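You operate a simulated robot arm through the tools that you are given. There is no shell and no other tool.

The job below is to be done with a simulated two-armed robot. You get a single attempt, and the scene is never put back.

## Task
Uncap the tube in the holder and pour it into the beaker.
Fine: cap on the bench; holder at FREE; empty tube in the blue block.

Only the result counts: the job must be done as asked and must still hold three seconds after the hand-in. Knocking over, shifting, dropping, spilling or breaking anything else fails it. A push-on lid holds only when it is set on centred and level and pressed home; a screw cap is set on level and turned clockwise until tight.

## Robot
Two 7-joint arms with fingered hands on one trunk that stands fixed in place. Base frame: the origin is at the foot of the trunk, x ahead of it, y to its left, z up; the work surface is at about z = 90. Readings come in cm, rad, newtons and seconds.
The left shoulder is at [5.1, 15.2, 114.7], the right one opposite. With the tool pointing down near the work surface each hand reaches from about 44 to 82 cm from the base axis, measured 20 degrees to its own side. Payload 3.8 kg a hand.
The TCP of each hand is the grasp point between the finger pads, 3 cm short of the fingertips. In the tool frame z runs along the fingers and y along their closing line. The gripper opens to 10.4 cm. The gripper's body begins 3.5 cm behind the TCP. The gripper is a hand of 5 fingers: y runs from the thumb to the fingers, the wrist lies at [-1.5, -10.4, -17.8] in the tool frame, and closing takes about 1.5 s.
Orientation is that of the tool frame in the base frame, as a unit quaternion [w, x, y, z]. With the fingers straight down and the wrist toward the robot, the tool's x, y and z point along [0, 1, 0], [1, 0, 0] and [0, 0, -1] of the base frame.

## Interface
- The arms move only by the tool move_arm. It takes "left_moves", "right_moves" or both (then of equal length, played together; a hand with none holds still); each is a list of rows, each an object of numbers (a shift or turn left out is 0, a gripper value left out holds the last): "x", "y", "z": the shift along the base's x, y, z in units of 40 mm (1.0 is 40 mm); "rx", "ry", "rz": the turn, a rotation vector about the base's x, y, z in units of 4 degrees (1.0 is 4 degrees). In form: [{"x": .., "y": .., "z": .., "rx": .., "ry": .., "rz": ..}, ...]. A call has 1 to 20 rows; each row shifts and turns the commanded pose from where the row before left it. "left_gripper" and "right_gripper" are, for a hand that has rows, the closure in counts, from 0 (fully open) to 255 (shut), set as the call begins (left out, the last holds). A call with a number of a shift or a turn outside -1 to 1 is refused whole. A row lasts 0.2 s, in which the tool goes at most 5 cm and 0.15 rad; a call with a longer step from one row to the next is refused whole, and so is a gripper value outside its range. A pose out of reach is approached as far as the arm can. The call stops where the force on the tool passes 40 N (or 10 N more than at its start, if that is more) or the arm is blocked; 0.2 s more then pass. Each finger travels about 7.2 cm/s and halts on what it meets, pressing with about 23 N; the grip force reading is that of the motor and also rises with nothing between the fingers. The clock runs only during rows and for 0.2 s after the last one: add rows that do not move to give the fingers time. It gives the time, the measured TCP pose, the force on the tool (base axes), the opening and the grip force at its end, in the units of the frame above (readings bear some noise), with the torque about the TCP (base axes, N m) and any sound that the robot's microphone picked up.
- Cameras (640 x 400 px; columns grow to the right, rows downward): "scene" is now at [14.2, -5.4, 132.96]; the picture's right is [-0.57, -0.82, 0.08], its down [-0.26, 0.09, -0.96] and it looks along [0.78, -0.57, -0.27] (base axes); focal length 214 px, centre (320, 200). "left" rides on the left gripper at [-8, -7.8, -14.1] in its tool frame; the picture's right is [-0.78, -0.30, 0.56], its down [0.53, -0.78, 0.33] and it looks along [0.33, 0.56, 0.76] (tool axes); focal length 247 px, centre (320, 200). "right" rides on the right gripper at [8, -7.8, -14.1] in its tool frame; the picture's right is [-0.78, 0.30, -0.56], its down [-0.54, -0.78, 0.33] and it looks along [-0.33, 0.56, 0.76] (tool axes); focal length 247 px, centre (320, 200). There is no depth. A picture from a camera that has moved, and an enlarged one, comes with that camera's place and axes in the base frame and with its lens.
- get_image(camera): a new picture of that camera. The clock stands still meanwhile.
- raise_lower(by): slides the trunk up (or, below 0, down) by that many cm; the arms and the scene camera ride with it, the base frame stays. It gives what a move gives, with no picture.
- finger_targets(index, middle, ring, little, thumb_bend, thumb_turn, hand): sets how far each is bent, from 0 (flat) to 1 (curled in); at 0.3 the hand is open as for a grip, at 0.7 the pads meet at the TCP. One left out holds its place. A second passes; each finger stops where it meets its share of the squeeze, and holds until it gets a number again. A gripper value or a shape takes the hand back. It gives what a move gives, with no picture; readings hold the bend of each and the force on index, middle, ring, little, thumb and palm. thumb_turn goes from beside the hand (0) to across from the fingers (1), as for a grip.
- hand_shape(shape, hand): the hand has 5 fingers and takes this shape, open, in about a second: jaw (thumb against the fingers, like two jaws); tri (thumb and two fingers); tip (a fingertip pinch); poke (one finger out to press); point (the index stretched); flat (the hand flat); cup (the hand cupped); fist (a fist). The gripper value then closes the fingers along that shape, each until it touches; the sizes above hold for jaw. It gives what a move gives, with no picture.
- aim_head(pan, tilt): turns the head with the scene camera to pan (to the left, within 1.396 rad either way) and tilt (down, from -0.506 to 1.204), counted from straight ahead of the robot. It gives what a move gives.
- enlarge(camera, box): a new picture of the part [left, top, right, bottom] of that camera's present view, enlarged. The clock stands still meanwhile.
- hand_in(): hands the job in; it is judged then, once.

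Nothing tells you positions but the pictures and the camera data. Unless the task says otherwise, let go and move clear before handing in.

The tools are called by a JSON object that holds its "api" and its "payload". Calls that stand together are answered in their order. move_arm: Moves the arms, as the interface text tells. Its arguments: {"type":"object","properties":{"left_moves":{"type":"array","items":{"type":"object","properties":{"x":{"type":"number"},"y":{"type":"number"},"z":{"type":"number"},"rx":{"type":"number"},"ry":{"type":"number"},"rz":{"type":"number"}}}},"left_gripper":{"type":"number"},"right_moves":{"type":"array","items":{"type":"object","properties":{"x":{"type":"number"},"y":{"type":"number"},"z":{"type":"number"},"rx":{"type":"number"},"ry":{"type":"number"},"rz":{"type":"number"}}}},"right_gripper":{"type":"number"}},"required":[]} The other tools are called the same way: raise_lower (by) slides the trunk up or down; hand_shape (shape, hand) gives the hand a shape; finger_targets (index, middle, ring, little, thumb_bend, thumb_turn, hand) moves the fingers one by one; aim_head (pan, tilt) turns the head that bears the scene camera; get_image (camera) takes a picture; enlarge (camera, box) takes an enlarged picture of a part of a camera's view; hand_in () hands the job in.

At the start:

```text
t: 0.0
left_ee_pos: [42.75, -4.71, 127.95]
left_tool_rot: [0.0, 0.707, 0.707, 0.0]
left_contact_force: [0.0, 0.2, -0.1]
left_ft_torque: [0.02, -0.01, 0.02]
left_grip_width: 10.36
left_finger_force: 0.1
left_shape: jaw
left_bend: [0.3, 0.3, 0.3, 0.3, 0.3, 0.98]
left_finger forces: [0.1, 0.1, 0.0, 0.0, 0.1, 0.1]
right_ee_pos: [31.41, -41.82, 125.2]
right_tool_rot: [0.0, 0.708, 0.707, 0.0]
right_contact_force: [-0.5, 0.6, 0.2]
right_ft_torque: [-0.03, 0.0, -0.02]
right_grip_width: 10.38
right_finger_force: 0.0
right_shape: jaw
right_bend: [0.3, 0.3, 0.3, 0.3, 0.3, 0.98]
right_finger forces: [0.0, 0.0, 0.1, 0.0, 0.0, 0.0]
trunk travel left (down, up): [-22.5, 23.1]
head pan, tilt: [-0.616, 0.154]
```

scene: 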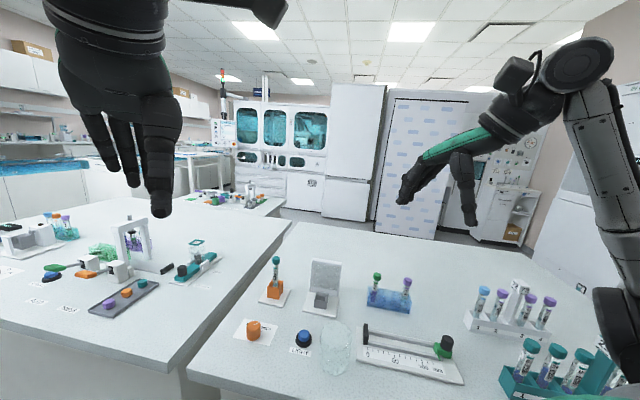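
right: 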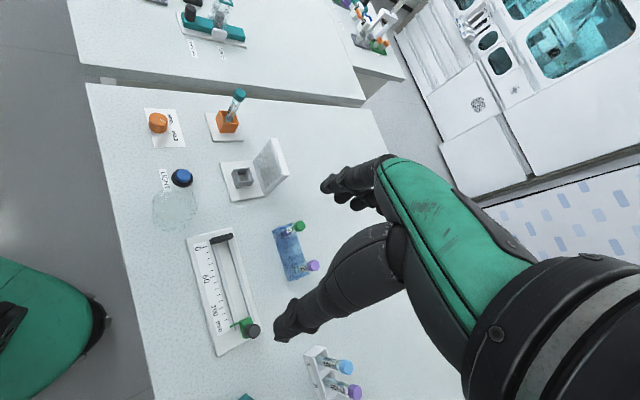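
left: 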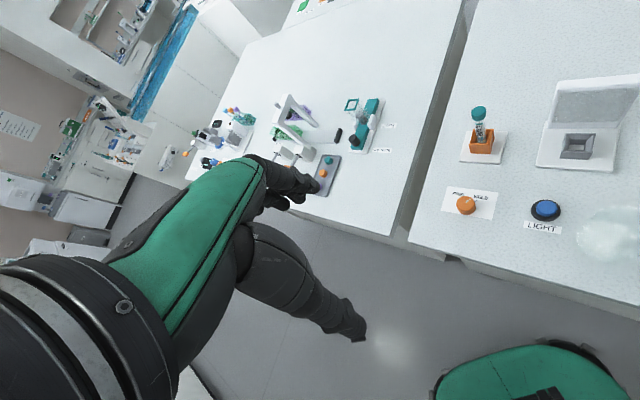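

I see a bench with a tube in an orange holder, an orange knob on a label (likely the FREE/HOLD switch), a blue LIGHT button, a glass beaker, and a blue block with two tubes. I'll enlarge the views to read the labels and find positions.

{"api": "enlarge", "payload": {"camera": "scene", "box": [220, 240, 380, 380]}}

{"api": "enlarge", "payload": {"camera": "right", "box": [130, 80, 330, 240]}}

{"api": "enlarge", "payload": {"camera": "left", "box": [420, 80, 640, 260]}}

{"api": "enlarge", "payload": {"camera": "scene", "box": [340, 250, 480, 340]}}

```text
2.86 times, centred on (300, 310) of scene
camera zoom: at [14.2, -5.4, 132.96], right [-0.57, -0.82, 0.08], down [-0.26, 0.09, -0.96], along [0.78, -0.57, -0.27], focal length 613 px, centre (377, -114)
```

zoom: 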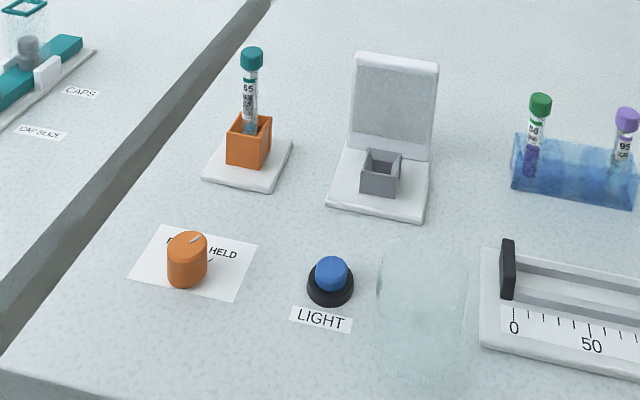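

```text
2.50 times, centred on (230, 160) of right
camera zoom: at [23.53, -33.86, 139.39], right [0.3, -0.78, 0.56], down [-0.78, -0.54, -0.33], along [0.56, -0.33, -0.76], focal length 617 px, centre (545, 300)
```

zoom: 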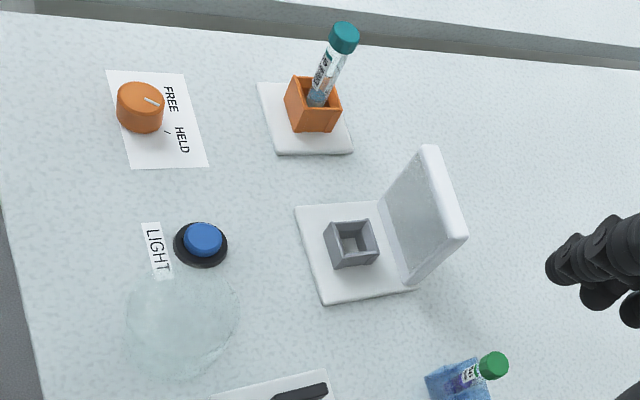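

```text
2.22 times, centred on (530, 170) of left
camera zoom: at [35.04, -12.75, 142.14], right [-0.3, -0.78, -0.56], down [-0.78, 0.53, -0.33], along [0.56, 0.33, -0.76], focal length 549 px, centre (-147, 267)
```

zoom: 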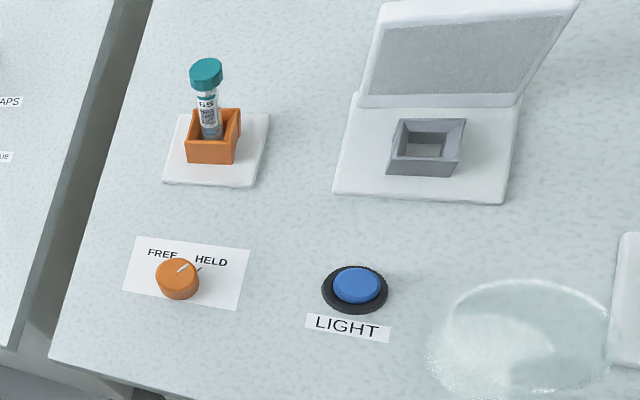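

```text
4.44 times, centred on (410, 295) of scene
camera zoom: at [14.2, -5.4, 132.96], right [-0.57, -0.82, 0.08], down [-0.26, 0.09, -0.96], along [0.78, -0.57, -0.27], focal length 953 px, centre (-80, -222)
```

zoom: 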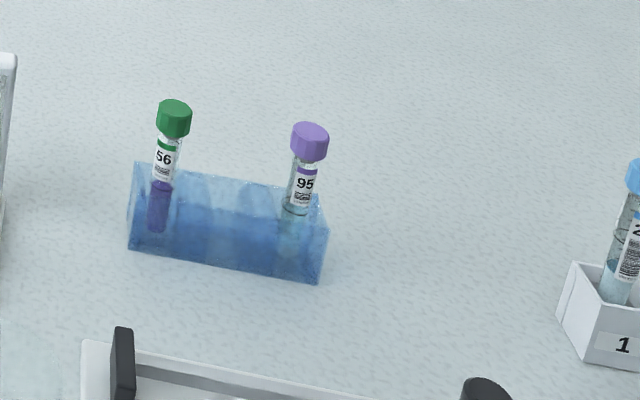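

The teal-capped tube stands in the orange holder near (60, -27), the FREE/HELD knob is near (52, -18), the beaker near (38, -30) and the blue block near (42, -52). I'll aim the head down for sharper views.

{"api": "aim_head", "payload": {"pan": -0.6, "tilt": 0.6}}

{"api": "get_image", "payload": {"camera": "scene"}}

```text
t: 0.9
left_ee_pos: [42.82, -4.72, 127.88]
left_tool_rot: [0.0, 0.707, 0.707, -0.001]
left_contact_force: [0.7, -0.1, 0.2]
left_ft_torque: [-0.01, -0.01, 0.0]
left_grip_width: 10.35
left_finger_force: 0.1
left_shape: jaw
left_bend: [0.3, 0.3, 0.3, 0.3, 0.3, 0.98]
left_finger forces: [0.0, 0.0, 0.0, 0.1, 0.1, 0.1]
right_ee_pos: [31.32, -41.78, 125.27]
right_tool_rot: [0.001, 0.706, 0.708, 0.0]
right_contact_force: [-0.4, -0.7, 0.2]
right_ft_torque: [0.04, 0.01, -0.01]
right_grip_width: 10.37
right_finger_force: 0.0
right_shape: jaw
right_bend: [0.3, 0.3, 0.3, 0.3, 0.3, 0.98]
right_finger forces: [0.1, 0.0, 0.1, 0.1, 0.0, 0.0]
trunk travel left (down, up): [-22.5, 23.1]
head pan, tilt: [-0.6, 0.6]
```

```text
taken
camera scene: at [13.34, -5.04, 128.94], right [-0.56, -0.83, 0.08], down [-0.58, 0.32, -0.75], along [0.59, -0.47, -0.65], focal length 214 px, centre (320, 200)
```

scene: 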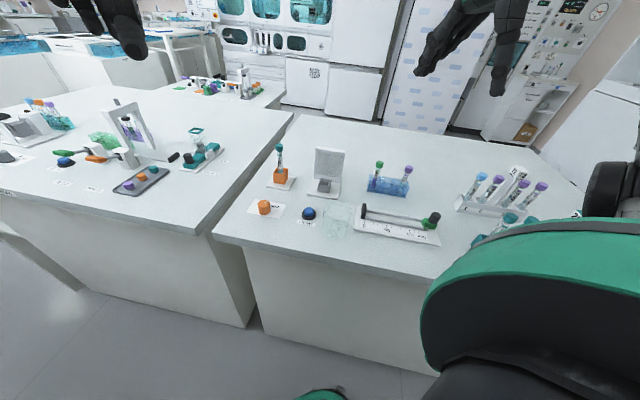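

{"api": "enlarge", "payload": {"camera": "scene", "box": [240, 130, 330, 186]}}

{"api": "enlarge", "payload": {"camera": "scene", "box": [240, 180, 370, 261]}}

{"api": "enlarge", "payload": {"camera": "scene", "box": [345, 140, 435, 216]}}

{"api": "enlarge", "payload": {"camera": "left", "box": [435, 90, 545, 220]}}

```text
7.11 times, centred on (285, 158) of scene
camera zoom: at [13.34, -5.04, 128.94], right [-0.56, -0.83, 0.08], down [-0.58, 0.32, -0.75], along [0.59, -0.47, -0.65], focal length 1525 px, centre (569, 499)
```

zoom: 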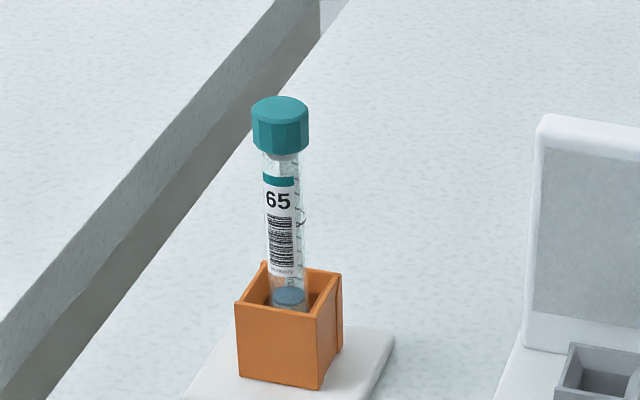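

```text
4.92 times, centred on (305, 220) of scene
camera zoom: at [13.34, -5.04, 128.94], right [-0.56, -0.83, 0.08], down [-0.58, 0.32, -0.75], along [0.59, -0.47, -0.65], focal length 1056 px, centre (394, 99)
```

zoom: 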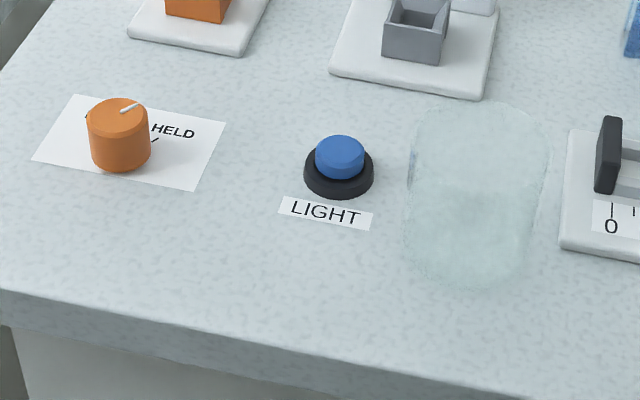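

```text
5.26 times, centred on (390, 178) of scene
camera zoom: at [13.34, -5.04, 128.94], right [-0.56, -0.83, 0.08], down [-0.58, 0.32, -0.75], along [0.59, -0.47, -0.65], focal length 1129 px, centre (-48, 316)
```

zoom: 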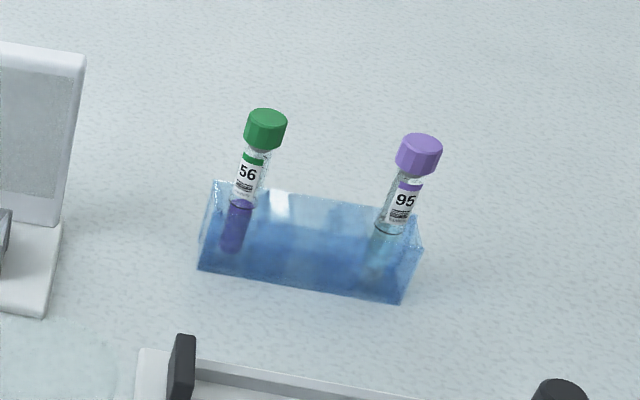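

```text
3.08 times, centred on (490, 155) of left
camera zoom: at [35.03, -12.75, 142.14], right [-0.3, -0.78, -0.56], down [-0.78, 0.53, -0.33], along [0.56, 0.33, -0.76], focal length 760 px, centre (-203, 338)
```

zoom: 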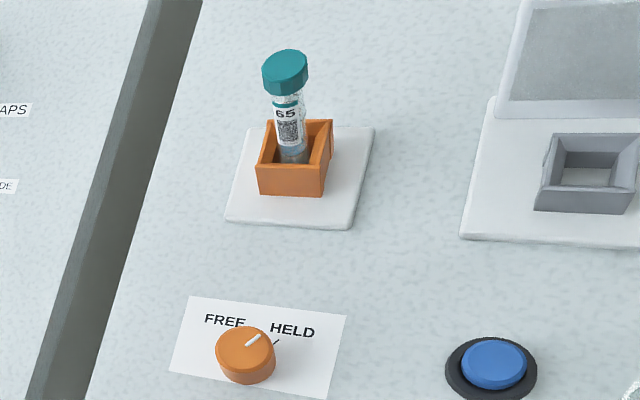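

The knob's pointer lines up with HELD, so the holder grips the tube now. Next I'll look closer at the blue block's holes and the beaker from the right-hand camera.

{"api": "enlarge", "payload": {"camera": "right", "box": [250, 205, 340, 290]}}

{"api": "enlarge", "payload": {"camera": "right", "box": [130, 150, 250, 250]}}

{"api": "enlarge", "payload": {"camera": "right", "box": [130, 80, 250, 160]}}

```text
4.71 times, centred on (295, 248) of right
camera zoom: at [23.53, -33.85, 139.4], right [0.3, -0.78, 0.56], down [-0.78, -0.54, -0.33], along [0.56, -0.33, -0.76], focal length 1162 px, centre (438, -24)
```

zoom: 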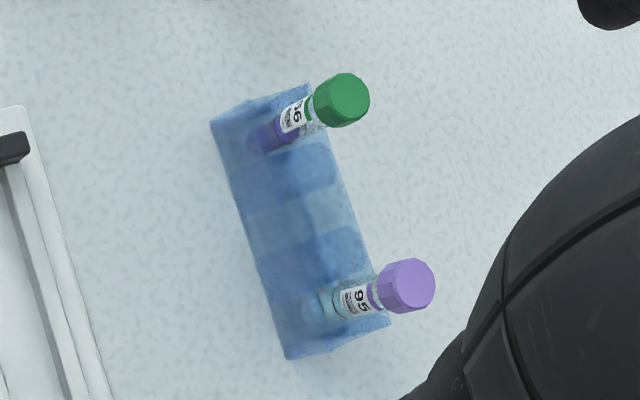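

```text
4.00 times, centred on (190, 200) of right
camera zoom: at [23.53, -33.85, 139.4], right [0.3, -0.78, 0.56], down [-0.78, -0.54, -0.33], along [0.56, -0.33, -0.76], focal length 988 px, centre (840, 200)
```

zoom: 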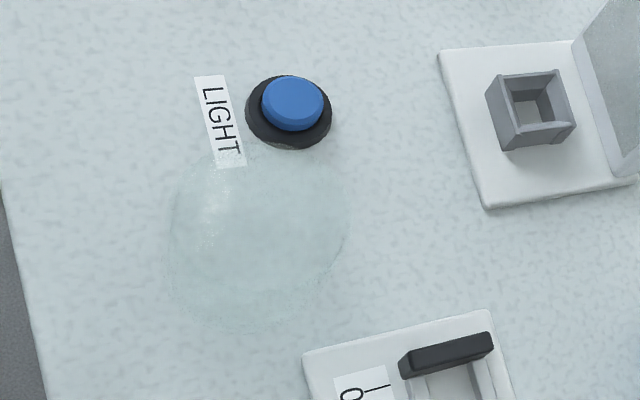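

```text
5.00 times, centred on (190, 120) of right
camera zoom: at [23.53, -33.85, 139.4], right [0.3, -0.78, 0.56], down [-0.78, -0.54, -0.33], along [0.56, -0.33, -0.76], focal length 1235 px, centre (970, 600)
```

zoom: 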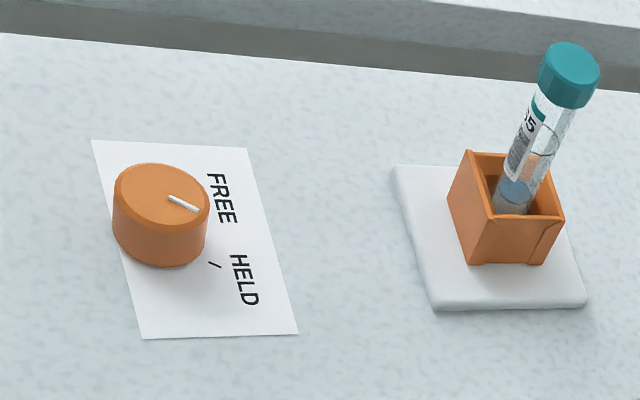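

HELD is confirmed. I'll move the right hand above the blue block, staying well over the tube caps, to see its holes from closer.

{"api": "move_arm", "payload": {"right_moves": [{"x": 0.2, "y": -0.5, "z": -0.8}, {"x": 0.2, "y": -0.5, "z": -0.8}, {"x": 0.2, "y": -0.5, "z": -0.8}, {"x": 0.2, "y": -0.5, "z": -0.8}, {"x": 0.2, "y": -0.5, "z": -0.8}, {}, {}]}}

{"api": "get_image", "payload": {"camera": "right"}}

```text
t: 2.5
left_ee_pos: [42.79, -4.64, 127.91]
left_tool_rot: [-0.001, 0.707, 0.707, 0.0]
left_contact_force: [0.2, 0.4, -0.7]
left_ft_torque: [0.01, 0.04, -0.02]
left_grip_width: 10.36
left_finger_force: 0.1
left_shape: jaw
left_bend: [0.3, 0.3, 0.3, 0.3, 0.3, 0.98]
left_finger forces: [0.1, 0.0, 0.0, 0.0, 0.1, 0.0]
right_ee_pos: [35.45, -51.81, 109.32]
right_tool_rot: [0.0, 0.706, 0.708, 0.0]
right_contact_force: [0.7, 1.5, -0.6]
right_ft_torque: [0.01, -0.02, -0.01]
right_grip_width: 10.36
right_finger_force: 0.0
right_shape: jaw
right_bend: [0.3, 0.3, 0.3, 0.3, 0.3, 0.98]
right_finger forces: [0.1, 0.0, 0.0, 0.0, 0.0, 0.0]
trunk travel left (down, up): [-22.5, 23.1]
head pan, tilt: [-0.6, 0.6]
```

```text
taken
camera right: at [27.59, -43.94, 123.48], right [0.3, -0.78, 0.56], down [-0.78, -0.54, -0.33], along [0.56, -0.33, -0.76], focal length 247 px, centre (320, 200)
```

right: 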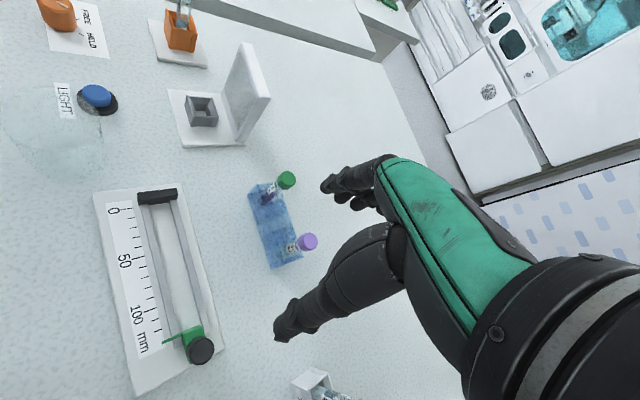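

{"api": "enlarge", "payload": {"camera": "right", "box": [235, 165, 325, 275]}}

{"api": "enlarge", "payload": {"camera": "right", "box": [0, 70, 130, 200]}}

{"api": "enlarge", "payload": {"camera": "scene", "box": [360, 150, 420, 205]}}

```text
3.64 times, centred on (280, 220) of right
camera zoom: at [27.59, -43.94, 123.48], right [0.3, -0.78, 0.56], down [-0.78, -0.54, -0.33], along [0.56, -0.33, -0.76], focal length 898 px, centre (466, 127)
```

zoom: 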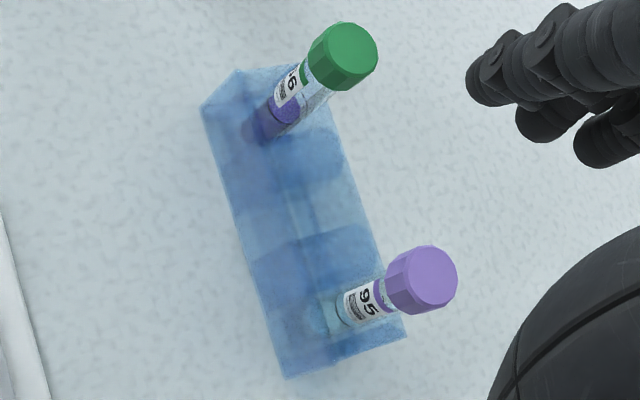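

```text
3.08 times, centred on (65, 135) of right
camera zoom: at [27.59, -43.94, 123.48], right [0.3, -0.78, 0.56], down [-0.78, -0.54, -0.33], along [0.56, -0.33, -0.76], focal length 760 px, centre (1105, 400)
```

zoom: 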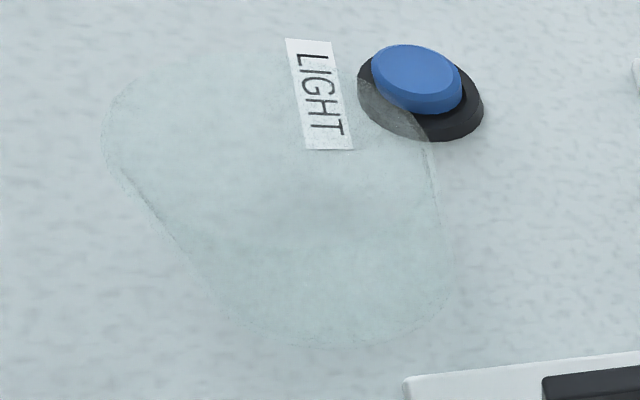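

```text
7.27 times, centred on (390, 178) of scene
camera zoom: at [13.34, -5.04, 128.93], right [-0.56, -0.83, 0.08], down [-0.58, 0.32, -0.75], along [0.59, -0.47, -0.66], focal length 1560 px, centre (-189, 364)
```

zoom: 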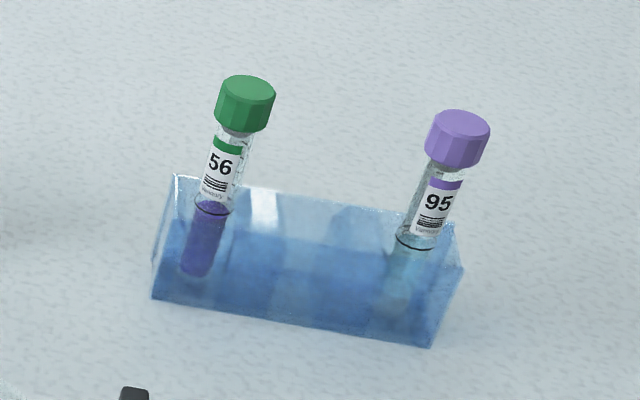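

The blue block seems to have free holes between tubes 56 and 95, but I need a better view later. Next I'll carry the right hand high over the lidded box to near the holder to study cap, holder and knob, while the left arm shifts out of the way.

{"api": "move_arm", "payload": {"right_moves": [{"z": 0.5}, {"x": 0.5, "y": 0.9, "z": 0.1}, {"x": 0.5, "y": 0.9, "z": 0.1}, {"x": 0.5, "y": 0.9, "z": 0.1}, {"x": 0.5, "y": 0.9, "z": 0.1}, {"x": 0.5, "y": 0.9, "z": 0}, {"x": 0.5, "y": 0.9, "z": 0}, {"x": 0.5, "y": 0.9, "z": 0}, {}, {}], "left_moves": [{"y": 0.5}, {"y": 0.5}, {"y": 0.5}, {"y": 0.5}, {"y": 0.5}, {"y": 0.5}, {"y": 0.5}, {}, {}, {}]}}

{"api": "get_image", "payload": {"camera": "right"}}

{"api": "get_image", "payload": {"camera": "scene"}}

```text
t: 4.7
left_ee_pos: [42.85, 9.33, 127.91]
left_tool_rot: [0.0, 0.707, 0.707, -0.001]
left_contact_force: [0.3, -0.7, 0.0]
left_ft_torque: [-0.02, 0.04, 0.03]
left_grip_width: 10.38
left_finger_force: 0.0
left_shape: jaw
left_bend: [0.3, 0.3, 0.3, 0.3, 0.3, 0.98]
left_finger forces: [0.1, 0.0, 0.1, 0.1, 0.0, 0.1]
right_ee_pos: [49.37, -26.47, 112.77]
right_tool_rot: [0.0, 0.707, 0.707, 0.001]
right_contact_force: [-1.0, 0.3, -0.1]
right_ft_torque: [-0.02, -0.01, 0.02]
right_grip_width: 10.38
right_finger_force: 0.0
right_shape: jaw
right_bend: [0.3, 0.3, 0.3, 0.3, 0.3, 0.98]
right_finger forces: [0.0, 0.0, 0.0, 0.0, 0.0, 0.0]
trunk travel left (down, up): [-22.5, 23.1]
head pan, tilt: [-0.6, 0.6]
```

```text
taken
camera right: at [41.57, -18.56, 127.0], right [0.3, -0.78, 0.56], down [-0.78, -0.54, -0.33], along [0.56, -0.33, -0.76], focal length 247 px, centre (320, 200)
```

right: 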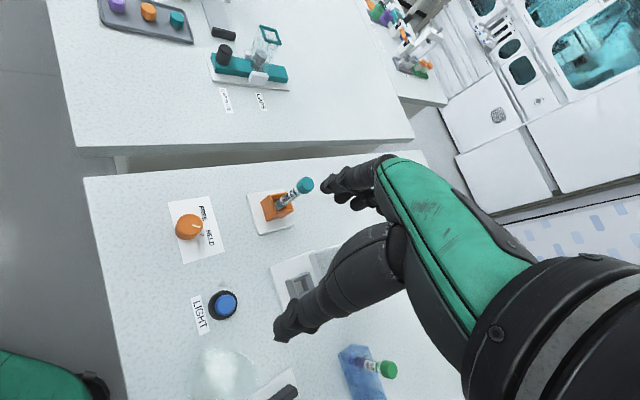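

```text
taken
camera scene: at [13.35, -5.01, 128.93], right [-0.56, -0.83, 0.08], down [-0.58, 0.32, -0.75], along [0.59, -0.47, -0.66], focal length 214 px, centre (320, 200)
```

scene: 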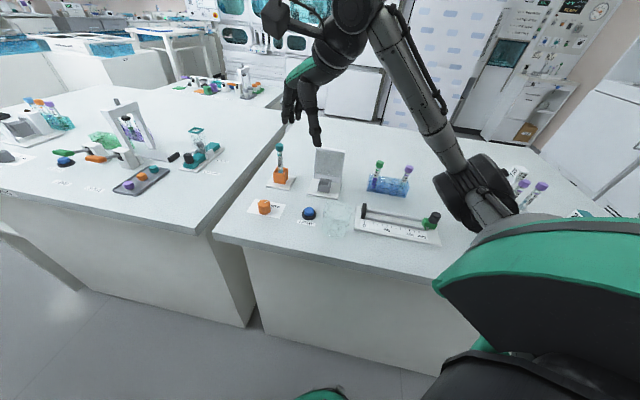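

{"api": "enlarge", "payload": {"camera": "right", "box": [160, 185, 240, 265]}}

{"api": "enlarge", "payload": {"camera": "right", "box": [240, 165, 330, 245]}}

{"api": "enlarge", "payload": {"camera": "scene", "box": [240, 130, 330, 186]}}

```text
5.00 times, centred on (200, 225) of right
camera zoom: at [41.57, -18.56, 127.0], right [0.3, -0.78, 0.56], down [-0.78, -0.54, -0.33], along [0.56, -0.33, -0.76], focal length 1235 px, centre (920, 75)
```

zoom: 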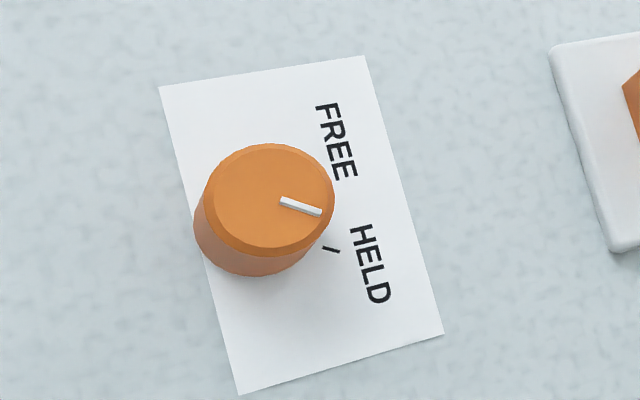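

```text
5.00 times, centred on (285, 205) of right
camera zoom: at [41.57, -18.56, 127.0], right [0.3, -0.78, 0.56], down [-0.78, -0.54, -0.33], along [0.56, -0.33, -0.76], focal length 1235 px, centre (495, 175)
```

zoom: 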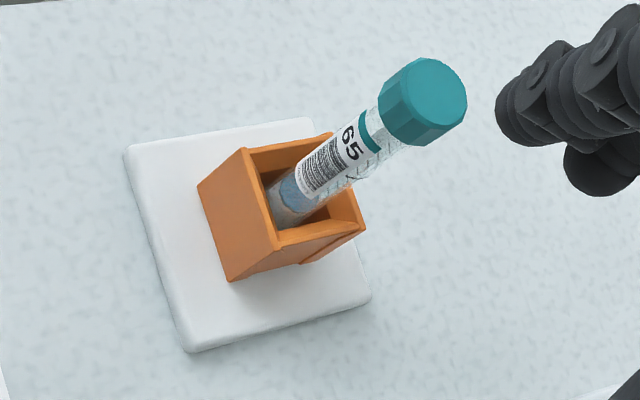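

```text
7.11 times, centred on (285, 158) of scene
camera zoom: at [13.35, -5.01, 128.93], right [-0.56, -0.83, 0.08], down [-0.58, 0.32, -0.75], along [0.59, -0.47, -0.66], focal length 1525 px, centre (569, 499)
```

zoom: 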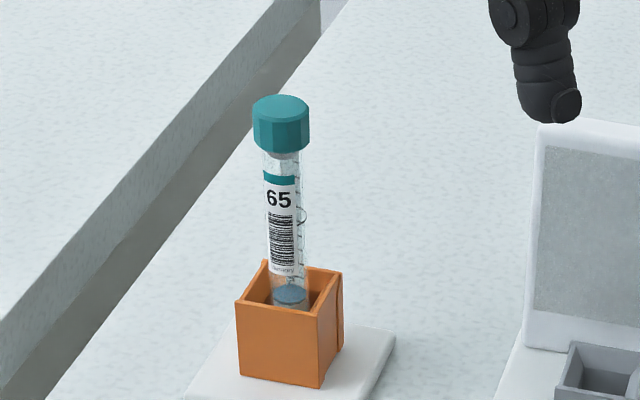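

Cap top is at about (60.9, -27.0, 102.1), cap about 2.3 cm wide; the knob centre is about (51.9, -17.9) with its top at 92.3, and FREE lies roughly 70° counter-clockwise of HELD. I'll test-close the right hand in the air to see how the fingers shape up at cap width.

{"api": "move_arm", "payload": {"right_moves": [{}, {}, {}, {}, {}, {}, {}], "right_gripper": 195}}

{"api": "enlarge", "payload": {"camera": "scene", "box": [260, 50, 370, 160]}}

{"api": "get_image", "payload": {"camera": "right"}}

```text
t: 6.3
left_ee_pos: [42.92, 9.27, 127.92]
left_tool_rot: [0.0, 0.708, 0.707, 0.0]
left_contact_force: [0.0, 0.5, -0.3]
left_ft_torque: [0.01, 0.01, 0.01]
left_grip_width: 10.4
left_finger_force: 0.0
left_shape: jaw
left_bend: [0.3, 0.3, 0.3, 0.3, 0.3, 0.98]
left_finger forces: [0.1, 0.1, 0.0, 0.0, 0.0, 0.1]
right_ee_pos: [49.43, -26.39, 112.94]
right_tool_rot: [0.0, 0.707, 0.707, 0.001]
right_contact_force: [0.8, -0.1, -0.3]
right_ft_torque: [0.02, 0.02, -0.04]
right_grip_width: 2.49
right_finger_force: 0.1
right_shape: jaw
right_bend: [0.73, 0.57, 0.55, 0.51, 0.74, 1.0]
right_finger forces: [0.1, 0.0, 0.0, 0.0, 0.1, 0.0]
trunk travel left (down, up): [-22.5, 23.1]
head pan, tilt: [-0.6, 0.6]
```

```text
3.64 times, centred on (315, 105) of scene
camera zoom: at [13.34, -5.03, 128.93], right [-0.56, -0.83, 0.08], down [-0.58, 0.32, -0.75], along [0.59, -0.47, -0.66], focal length 780 px, centre (338, 546)
```

zoom: 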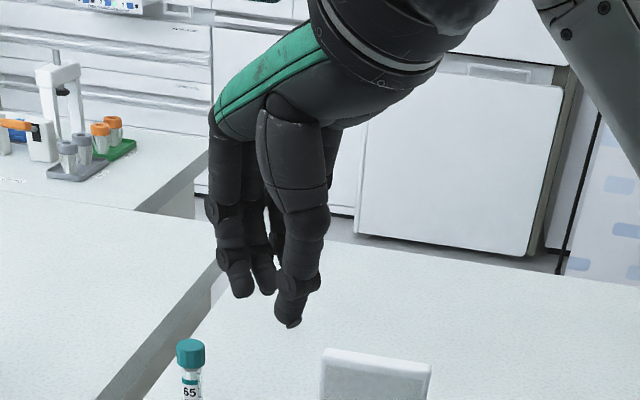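

```text
taken
camera right: at [41.55, -18.6, 127.0], right [0.3, -0.78, 0.56], down [-0.78, -0.54, -0.33], along [0.56, -0.33, -0.76], focal length 247 px, centre (320, 200)
```

right: 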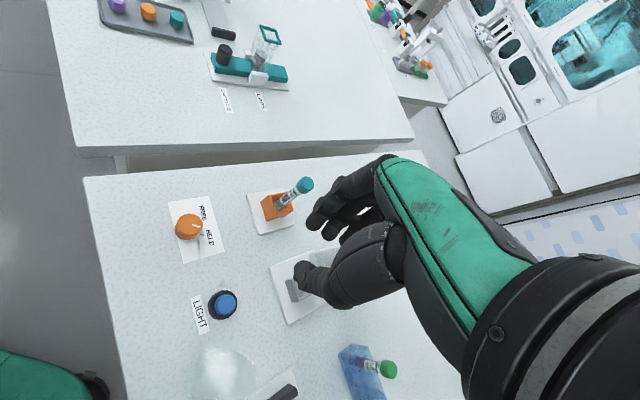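

{"api": "enlarge", "payload": {"camera": "right", "box": [270, 160, 390, 310]}}

{"api": "get_image", "payload": {"camera": "left"}}

```text
2.67 times, centred on (330, 235) of right
camera zoom: at [41.55, -18.6, 127.0], right [0.3, -0.78, 0.56], down [-0.78, -0.54, -0.33], along [0.56, -0.33, -0.76], focal length 659 px, centre (293, 107)
```

zoom: 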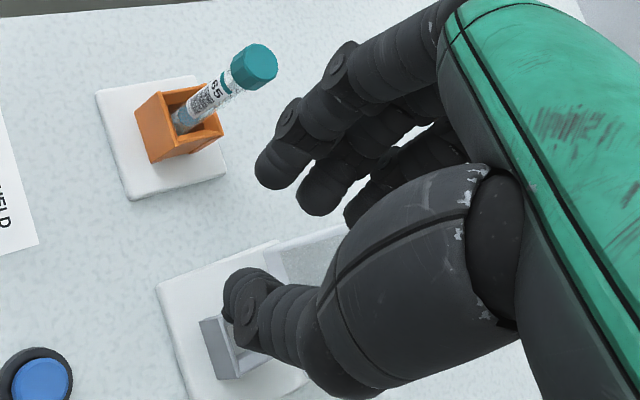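

```text
taken
camera left: at [34.99, 1.2, 142.13], right [-0.3, -0.78, -0.56], down [-0.78, 0.53, -0.33], along [0.56, 0.33, -0.76], focal length 247 px, centre (320, 200)
```

left: 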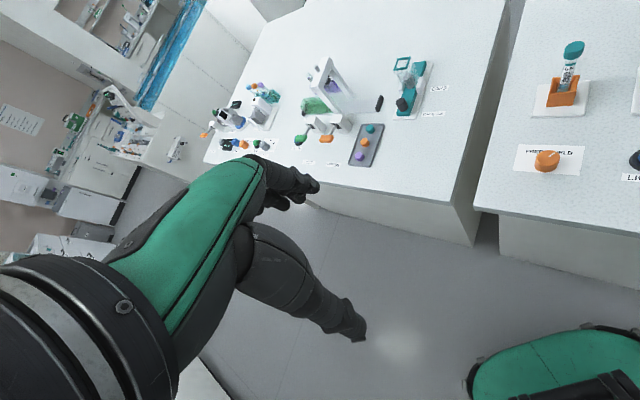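

The TCP model matches the picture. I'll check whether the three-finger "tri" shape gives a neater grip for the cap.

{"api": "hand_shape", "payload": {"hand": "right", "shape": "tri"}}

{"api": "enlarge", "payload": {"camera": "right", "box": [240, 150, 400, 330]}}

{"api": "enlarge", "payload": {"camera": "scene", "box": [260, 50, 370, 160]}}

{"api": "move_arm", "payload": {"right_moves": [{}, {}, {}, {}, {}, {}, {}], "right_gripper": 195}}

{"api": "enlarge", "payload": {"camera": "right", "box": [240, 150, 400, 330]}}

{"api": "enlarge", "payload": {"camera": "scene", "box": [260, 50, 370, 160]}}

```text
t: 7.2
left_ee_pos: [42.81, 9.22, 128.05]
left_tool_rot: [-0.002, 0.707, 0.707, 0.0]
left_contact_force: [-0.6, 0.2, -0.1]
left_ft_torque: [0.0, 0.01, -0.01]
left_grip_width: 10.38
left_finger_force: 0.0
left_shape: jaw
left_bend: [0.3, 0.3, 0.3, 0.3, 0.3, 0.98]
left_finger forces: [0.1, 0.1, 0.0, 0.0, 0.0, 0.1]
right_ee_pos: [49.36, -26.47, 112.73]
right_tool_rot: [0.0, 0.707, 0.707, 0.0]
right_contact_force: [0.0, -0.2, -0.2]
right_ft_torque: [0.0, 0.01, -0.02]
right_grip_width: 10.39
right_finger_force: 0.1
right_shape: tri
right_bend: [0.3, 0.3, 0.99, 0.99, 0.3, 0.98]
right_finger forces: [0.0, 0.1, 0.1, 0.1, 0.1, 0.0]
trunk travel left (down, up): [-22.5, 23.1]
head pan, tilt: [-0.6, 0.6]
```

```text
2.22 times, centred on (320, 240) of right
camera zoom: at [41.55, -18.59, 127.0], right [0.3, -0.78, 0.56], down [-0.78, -0.54, -0.33], along [0.56, -0.33, -0.76], focal length 549 px, centre (320, 111)
```

zoom: 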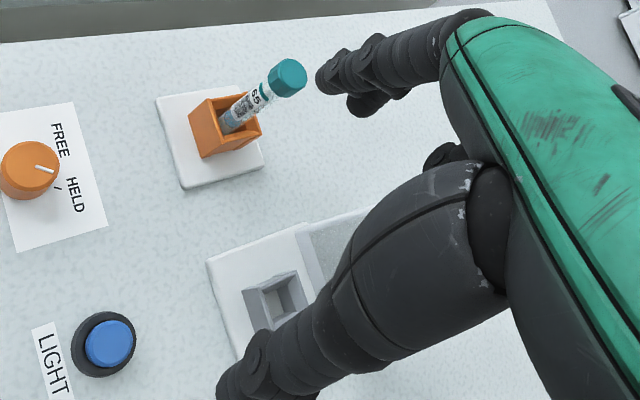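

```text
3.64 times, centred on (315, 105) of scene
camera zoom: at [13.35, -5.03, 128.93], right [-0.56, -0.83, 0.08], down [-0.58, 0.32, -0.75], along [0.59, -0.47, -0.66], focal length 780 px, centre (338, 546)
```

zoom: 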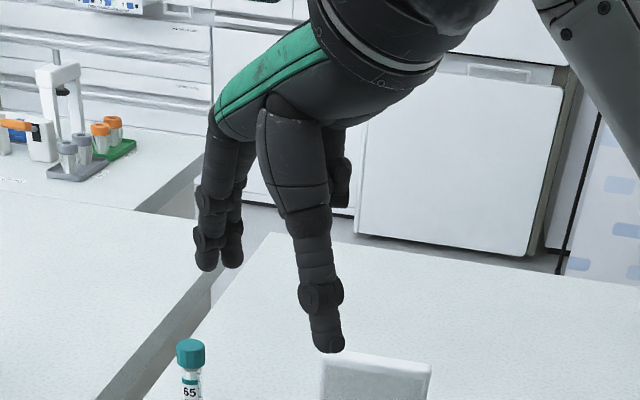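

```text
t: 8.8
left_ee_pos: [42.82, 9.24, 127.94]
left_tool_rot: [0.0, 0.707, 0.708, 0.0]
left_contact_force: [0.1, 0.9, 0.2]
left_ft_torque: [0.07, 0.02, 0.02]
left_grip_width: 10.39
left_finger_force: 0.1
left_shape: jaw
left_bend: [0.3, 0.3, 0.3, 0.3, 0.3, 0.98]
left_finger forces: [0.0, 0.0, 0.0, 0.1, 0.0, 0.1]
right_ee_pos: [49.38, -26.46, 112.73]
right_tool_rot: [0.0, 0.707, 0.707, 0.0]
right_contact_force: [1.0, -0.1, 0.1]
right_ft_torque: [0.0, 0.03, 0.01]
right_grip_width: 2.51
right_finger_force: 0.0
right_shape: tri
right_bend: [0.74, 0.57, 0.99, 0.99, 0.74, 1.0]
right_finger forces: [0.0, 0.0, 0.1, 0.0, 0.0, 0.0]
trunk travel left (down, up): [-22.5, 23.1]
head pan, tilt: [-0.6, 0.6]
```

```text
2.22 times, centred on (320, 240) of right
camera zoom: at [41.55, -18.59, 127.0], right [0.3, -0.78, 0.56], down [-0.78, -0.54, -0.33], along [0.56, -0.33, -0.76], focal length 549 px, centre (320, 111)
```

zoom: 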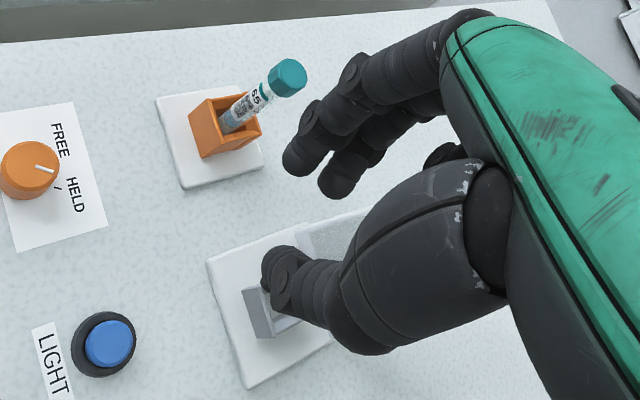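

```text
3.64 times, centred on (315, 105) of scene
camera zoom: at [13.34, -5.03, 128.93], right [-0.56, -0.83, 0.08], down [-0.58, 0.32, -0.75], along [0.59, -0.47, -0.66], focal length 780 px, centre (338, 546)
```

zoom: 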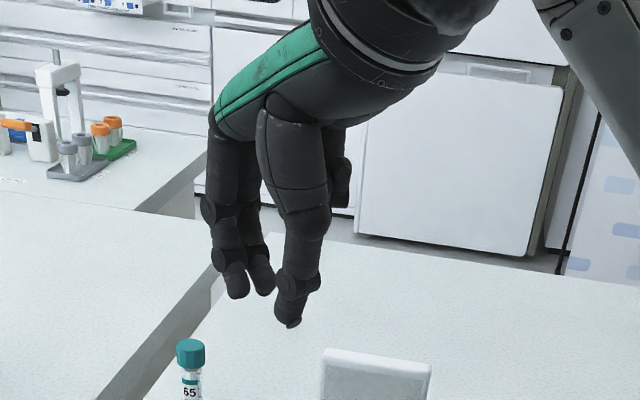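

The tri shape suits the cap. I'll move above the cap, turning the hand 60° clockwise on the way so there is room to unscrew counter-clockwise, with fingers about 5 cm open.

{"api": "move_arm", "payload": {"right_moves": [{"x": 0.192, "y": -0.009, "z": -0.08, "rz": -1}, {"x": 0.192, "y": -0.009, "z": -0.08, "rz": -1}, {"x": 0.192, "y": -0.009, "z": -0.08, "rz": -1}, {"x": 0.192, "y": -0.009, "z": -0.08, "rz": -1}, {"x": 0.192, "y": -0.009, "z": -0.08, "rz": -1}, {"x": 0.192, "y": -0.009, "z": -0.08, "rz": -1}, {"x": 0.192, "y": -0.009, "z": -0.08, "rz": -1}, {"x": 0.192, "y": -0.009, "z": -0.08, "rz": -1}, {"x": 0.192, "y": -0.009, "z": -0.08, "rz": -1}, {"x": 0.192, "y": -0.009, "z": -0.08, "rz": -1}, {"x": 0.192, "y": -0.009, "z": -0.08, "rz": -1}, {"x": 0.192, "y": -0.009, "z": -0.08, "rz": -1}, {"x": 0.192, "y": -0.009, "z": -0.08, "rz": -1}, {"x": 0.192, "y": -0.009, "z": -0.08, "rz": -1}, {"x": 0.192, "y": -0.009, "z": -0.08, "rz": -1}, {}, {}], "right_gripper": 130}}

{"api": "get_image", "payload": {"camera": "right"}}

{"api": "get_image", "payload": {"camera": "scene"}}

```text
t: 12.4
left_ee_pos: [42.93, 9.3, 127.94]
left_tool_rot: [0.0, 0.707, 0.707, 0.0]
left_contact_force: [0.0, -0.2, -0.2]
left_ft_torque: [-0.01, -0.01, 0.0]
left_grip_width: 10.36
left_finger_force: 0.1
left_shape: jaw
left_bend: [0.3, 0.3, 0.3, 0.3, 0.3, 0.98]
left_finger forces: [0.0, 0.0, 0.0, 0.0, 0.1, 0.0]
right_ee_pos: [60.94, -27.1, 108.04]
right_tool_rot: [0.001, 0.966, 0.259, 0.0]
right_contact_force: [0.2, -0.2, -0.6]
right_ft_torque: [-0.01, 0.0, 0.02]
right_grip_width: 5.06
right_finger_force: 0.1
right_shape: tri
right_bend: [0.74, 0.45, 0.99, 0.99, 0.7, 1.0]
right_finger forces: [0.0, 0.0, 0.0, 0.0, 0.0, 0.0]
trunk travel left (down, up): [-22.5, 23.1]
head pan, tilt: [-0.6, 0.6]
```

```text
taken
camera right: at [63.9, -16.52, 122.18], right [-0.52, -0.64, 0.56], down [-0.85, 0.4, -0.33], along [-0.01, -0.65, -0.76], focal length 247 px, centre (320, 200)
```

right: 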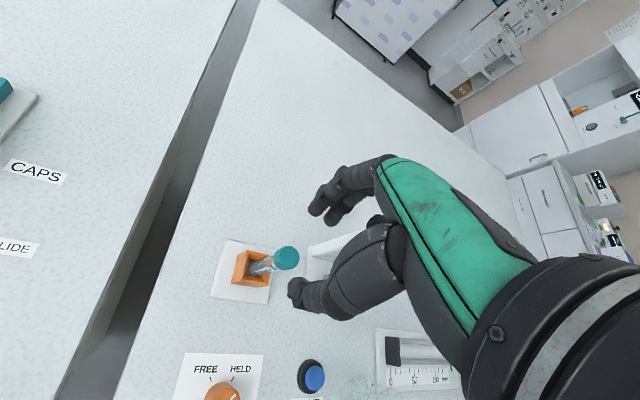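

```text
taken
camera scene: at [13.35, -5.02, 128.93], right [-0.56, -0.83, 0.08], down [-0.58, 0.32, -0.75], along [0.59, -0.47, -0.66], focal length 214 px, centre (320, 200)
```

scene: 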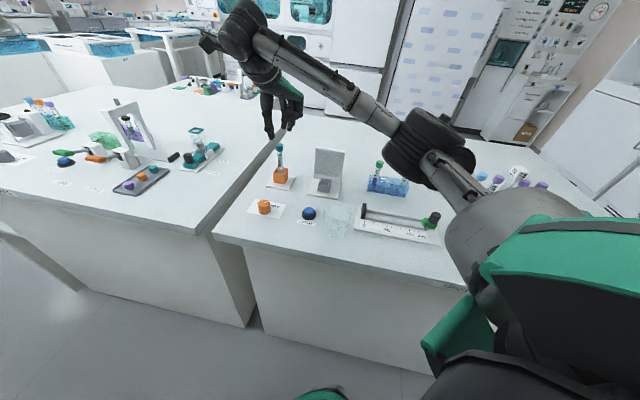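

{"api": "enlarge", "payload": {"camera": "right", "box": [200, 210, 330, 330]}}

{"api": "enlarge", "payload": {"camera": "scene", "box": [240, 80, 340, 190]}}

{"api": "enlarge", "payload": {"camera": "right", "box": [170, 340, 270, 400]}}

```text
3.33 times, centred on (265, 270) of right
camera zoom: at [63.9, -16.52, 122.18], right [-0.52, -0.64, 0.56], down [-0.85, 0.4, -0.33], along [-0.01, -0.65, -0.76], focal length 823 px, centre (503, -33)
```

zoom: 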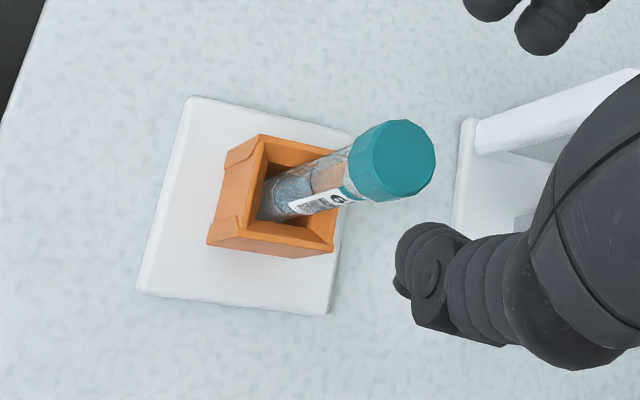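

```text
3.64 times, centred on (290, 135) of scene
camera zoom: at [13.35, -5.02, 128.93], right [-0.56, -0.83, 0.08], down [-0.58, 0.32, -0.75], along [0.59, -0.47, -0.66], focal length 780 px, centre (429, 436)
```

zoom: 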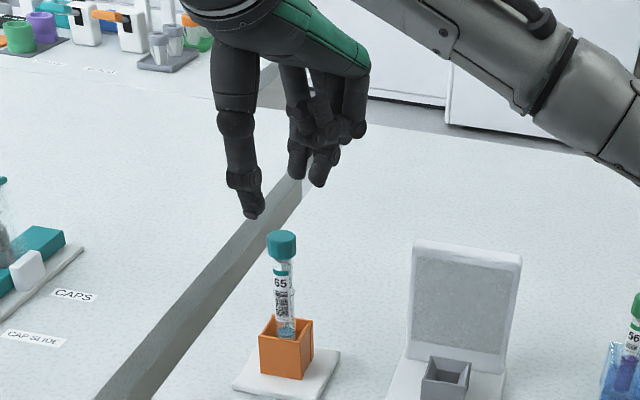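

```text
6.40 times, centred on (220, 370) of right
camera zoom: at [63.9, -16.52, 122.18], right [-0.52, -0.64, 0.56], down [-0.85, 0.4, -0.33], along [-0.01, -0.65, -0.76], focal length 1581 px, centre (960, -888)
```

zoom: 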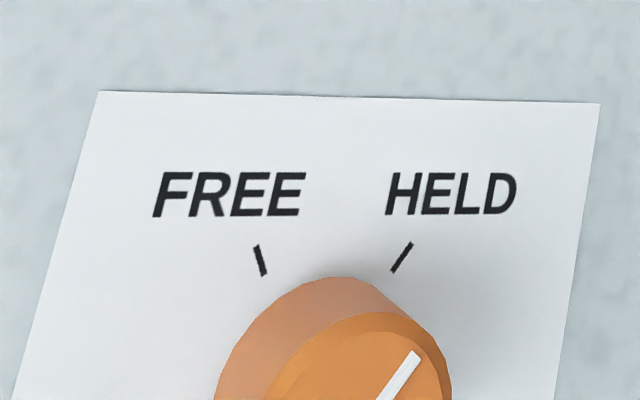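

The cap sits right under the TCP and both label ticks are now visible (60° apart). I'll descend so the fingertips straddle the cap and check before closing.

{"api": "move_arm", "payload": {"right_moves": [{"x": -0.02, "z": -0.4}, {"z": -0.4}, {"z": -0.4}, {"z": -0.4}, {}, {}]}}

{"api": "enlarge", "payload": {"camera": "right", "box": [240, 160, 400, 320]}}

{"api": "enlarge", "payload": {"camera": "scene", "box": [240, 90, 330, 190]}}

```text
t: 13.8
left_ee_pos: [42.8, 9.35, 128.03]
left_tool_rot: [0.0, 0.707, 0.707, 0.0]
left_contact_force: [-0.4, -0.1, -0.2]
left_ft_torque: [0.0, 0.02, -0.03]
left_grip_width: 10.37
left_finger_force: 0.0
left_shape: jaw
left_bend: [0.3, 0.3, 0.3, 0.3, 0.3, 0.98]
left_finger forces: [0.1, 0.0, 0.0, 0.0, 0.1, 0.0]
right_ee_pos: [60.86, -27.21, 101.64]
right_tool_rot: [0.0, 0.966, 0.259, 0.0]
right_contact_force: [-0.2, -0.4, 0.3]
right_ft_torque: [-0.01, 0.0, -0.02]
right_grip_width: 5.03
right_finger_force: 0.0
right_shape: tri
right_bend: [0.74, 0.45, 0.99, 0.99, 0.7, 1.0]
right_finger forces: [0.0, 0.0, 0.1, 0.0, 0.0, 0.0]
trunk travel left (down, up): [-22.5, 23.1]
head pan, tilt: [-0.6, 0.6]
```

```text
2.50 times, centred on (320, 240) of right
camera zoom: at [63.83, -16.52, 115.77], right [-0.52, -0.65, 0.56], down [-0.85, 0.4, -0.33], along [-0.01, -0.65, -0.76], focal length 617 px, centre (320, 100)
```

zoom: 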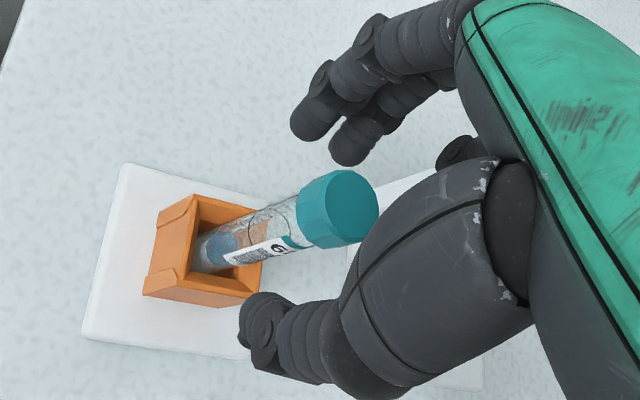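

```text
4.00 times, centred on (285, 140) of scene
camera zoom: at [13.35, -5.02, 128.93], right [-0.56, -0.83, 0.08], down [-0.58, 0.32, -0.75], along [0.59, -0.47, -0.66], focal length 858 px, centre (460, 440)
```

zoom: 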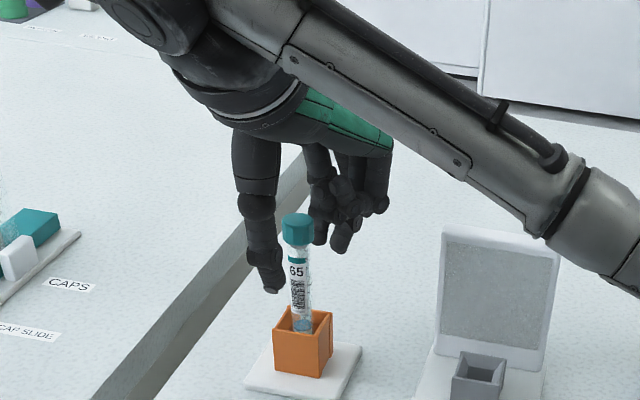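

The cap is centred between thumb and fingers. Closing on it now.

{"api": "move_arm", "payload": {"right_moves": [{}, {}, {}, {}, {}, {}, {}, {}], "right_gripper": 255}}

{"api": "enlarge", "payload": {"camera": "right", "box": [240, 160, 400, 320]}}

{"api": "enlarge", "payload": {"camera": "scene", "box": [240, 90, 330, 190]}}

```text
t: 15.6
left_ee_pos: [42.91, 9.36, 127.95]
left_tool_rot: [-0.001, 0.707, 0.707, 0.001]
left_contact_force: [-0.6, 0.0, 0.1]
left_ft_torque: [0.02, 0.03, -0.04]
left_grip_width: 10.39
left_finger_force: 0.1
left_shape: jaw
left_bend: [0.3, 0.3, 0.3, 0.3, 0.3, 0.98]
left_finger forces: [0.0, 0.0, 0.0, 0.0, 0.0, 0.0]
right_ee_pos: [60.97, -27.2, 101.49]
right_tool_rot: [0.0, 0.966, 0.26, 0.0]
right_contact_force: [0.1, 0.1, -2.1]
right_ft_torque: [-0.01, -0.03, -0.01]
right_grip_width: 0.67
right_finger_force: 23.2
right_shape: tri
right_bend: [0.7, 0.7, 1.0, 1.0, 0.74, 1.0]
right_finger forces: [10.3, 10.0, 0.1, 0.0, 20.4, 0.0]
trunk travel left (down, up): [-22.5, 23.1]
head pan, tilt: [-0.6, 0.6]
```

```text
2.50 times, centred on (320, 240) of right
camera zoom: at [63.85, -16.53, 115.76], right [-0.52, -0.65, 0.56], down [-0.85, 0.4, -0.33], along [-0.01, -0.65, -0.76], focal length 617 px, centre (320, 100)
```

zoom: 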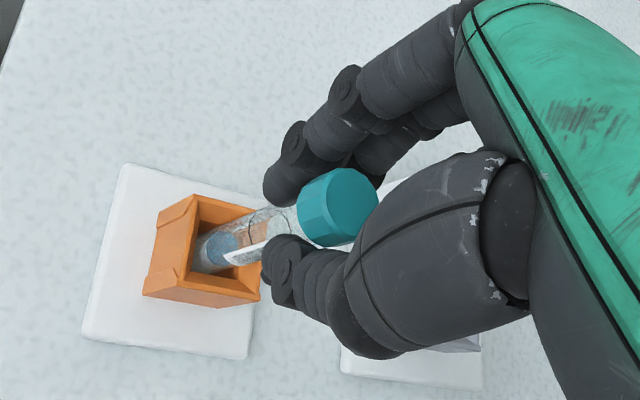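

```text
4.00 times, centred on (285, 140) of scene
camera zoom: at [13.36, -5.02, 128.93], right [-0.56, -0.83, 0.08], down [-0.58, 0.32, -0.75], along [0.59, -0.47, -0.66], focal length 858 px, centre (460, 440)
```

zoom: 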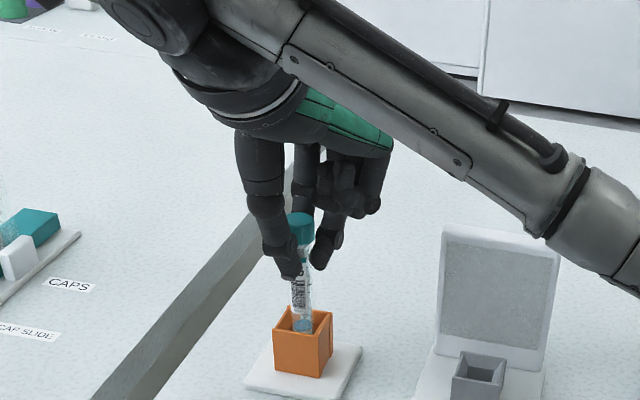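

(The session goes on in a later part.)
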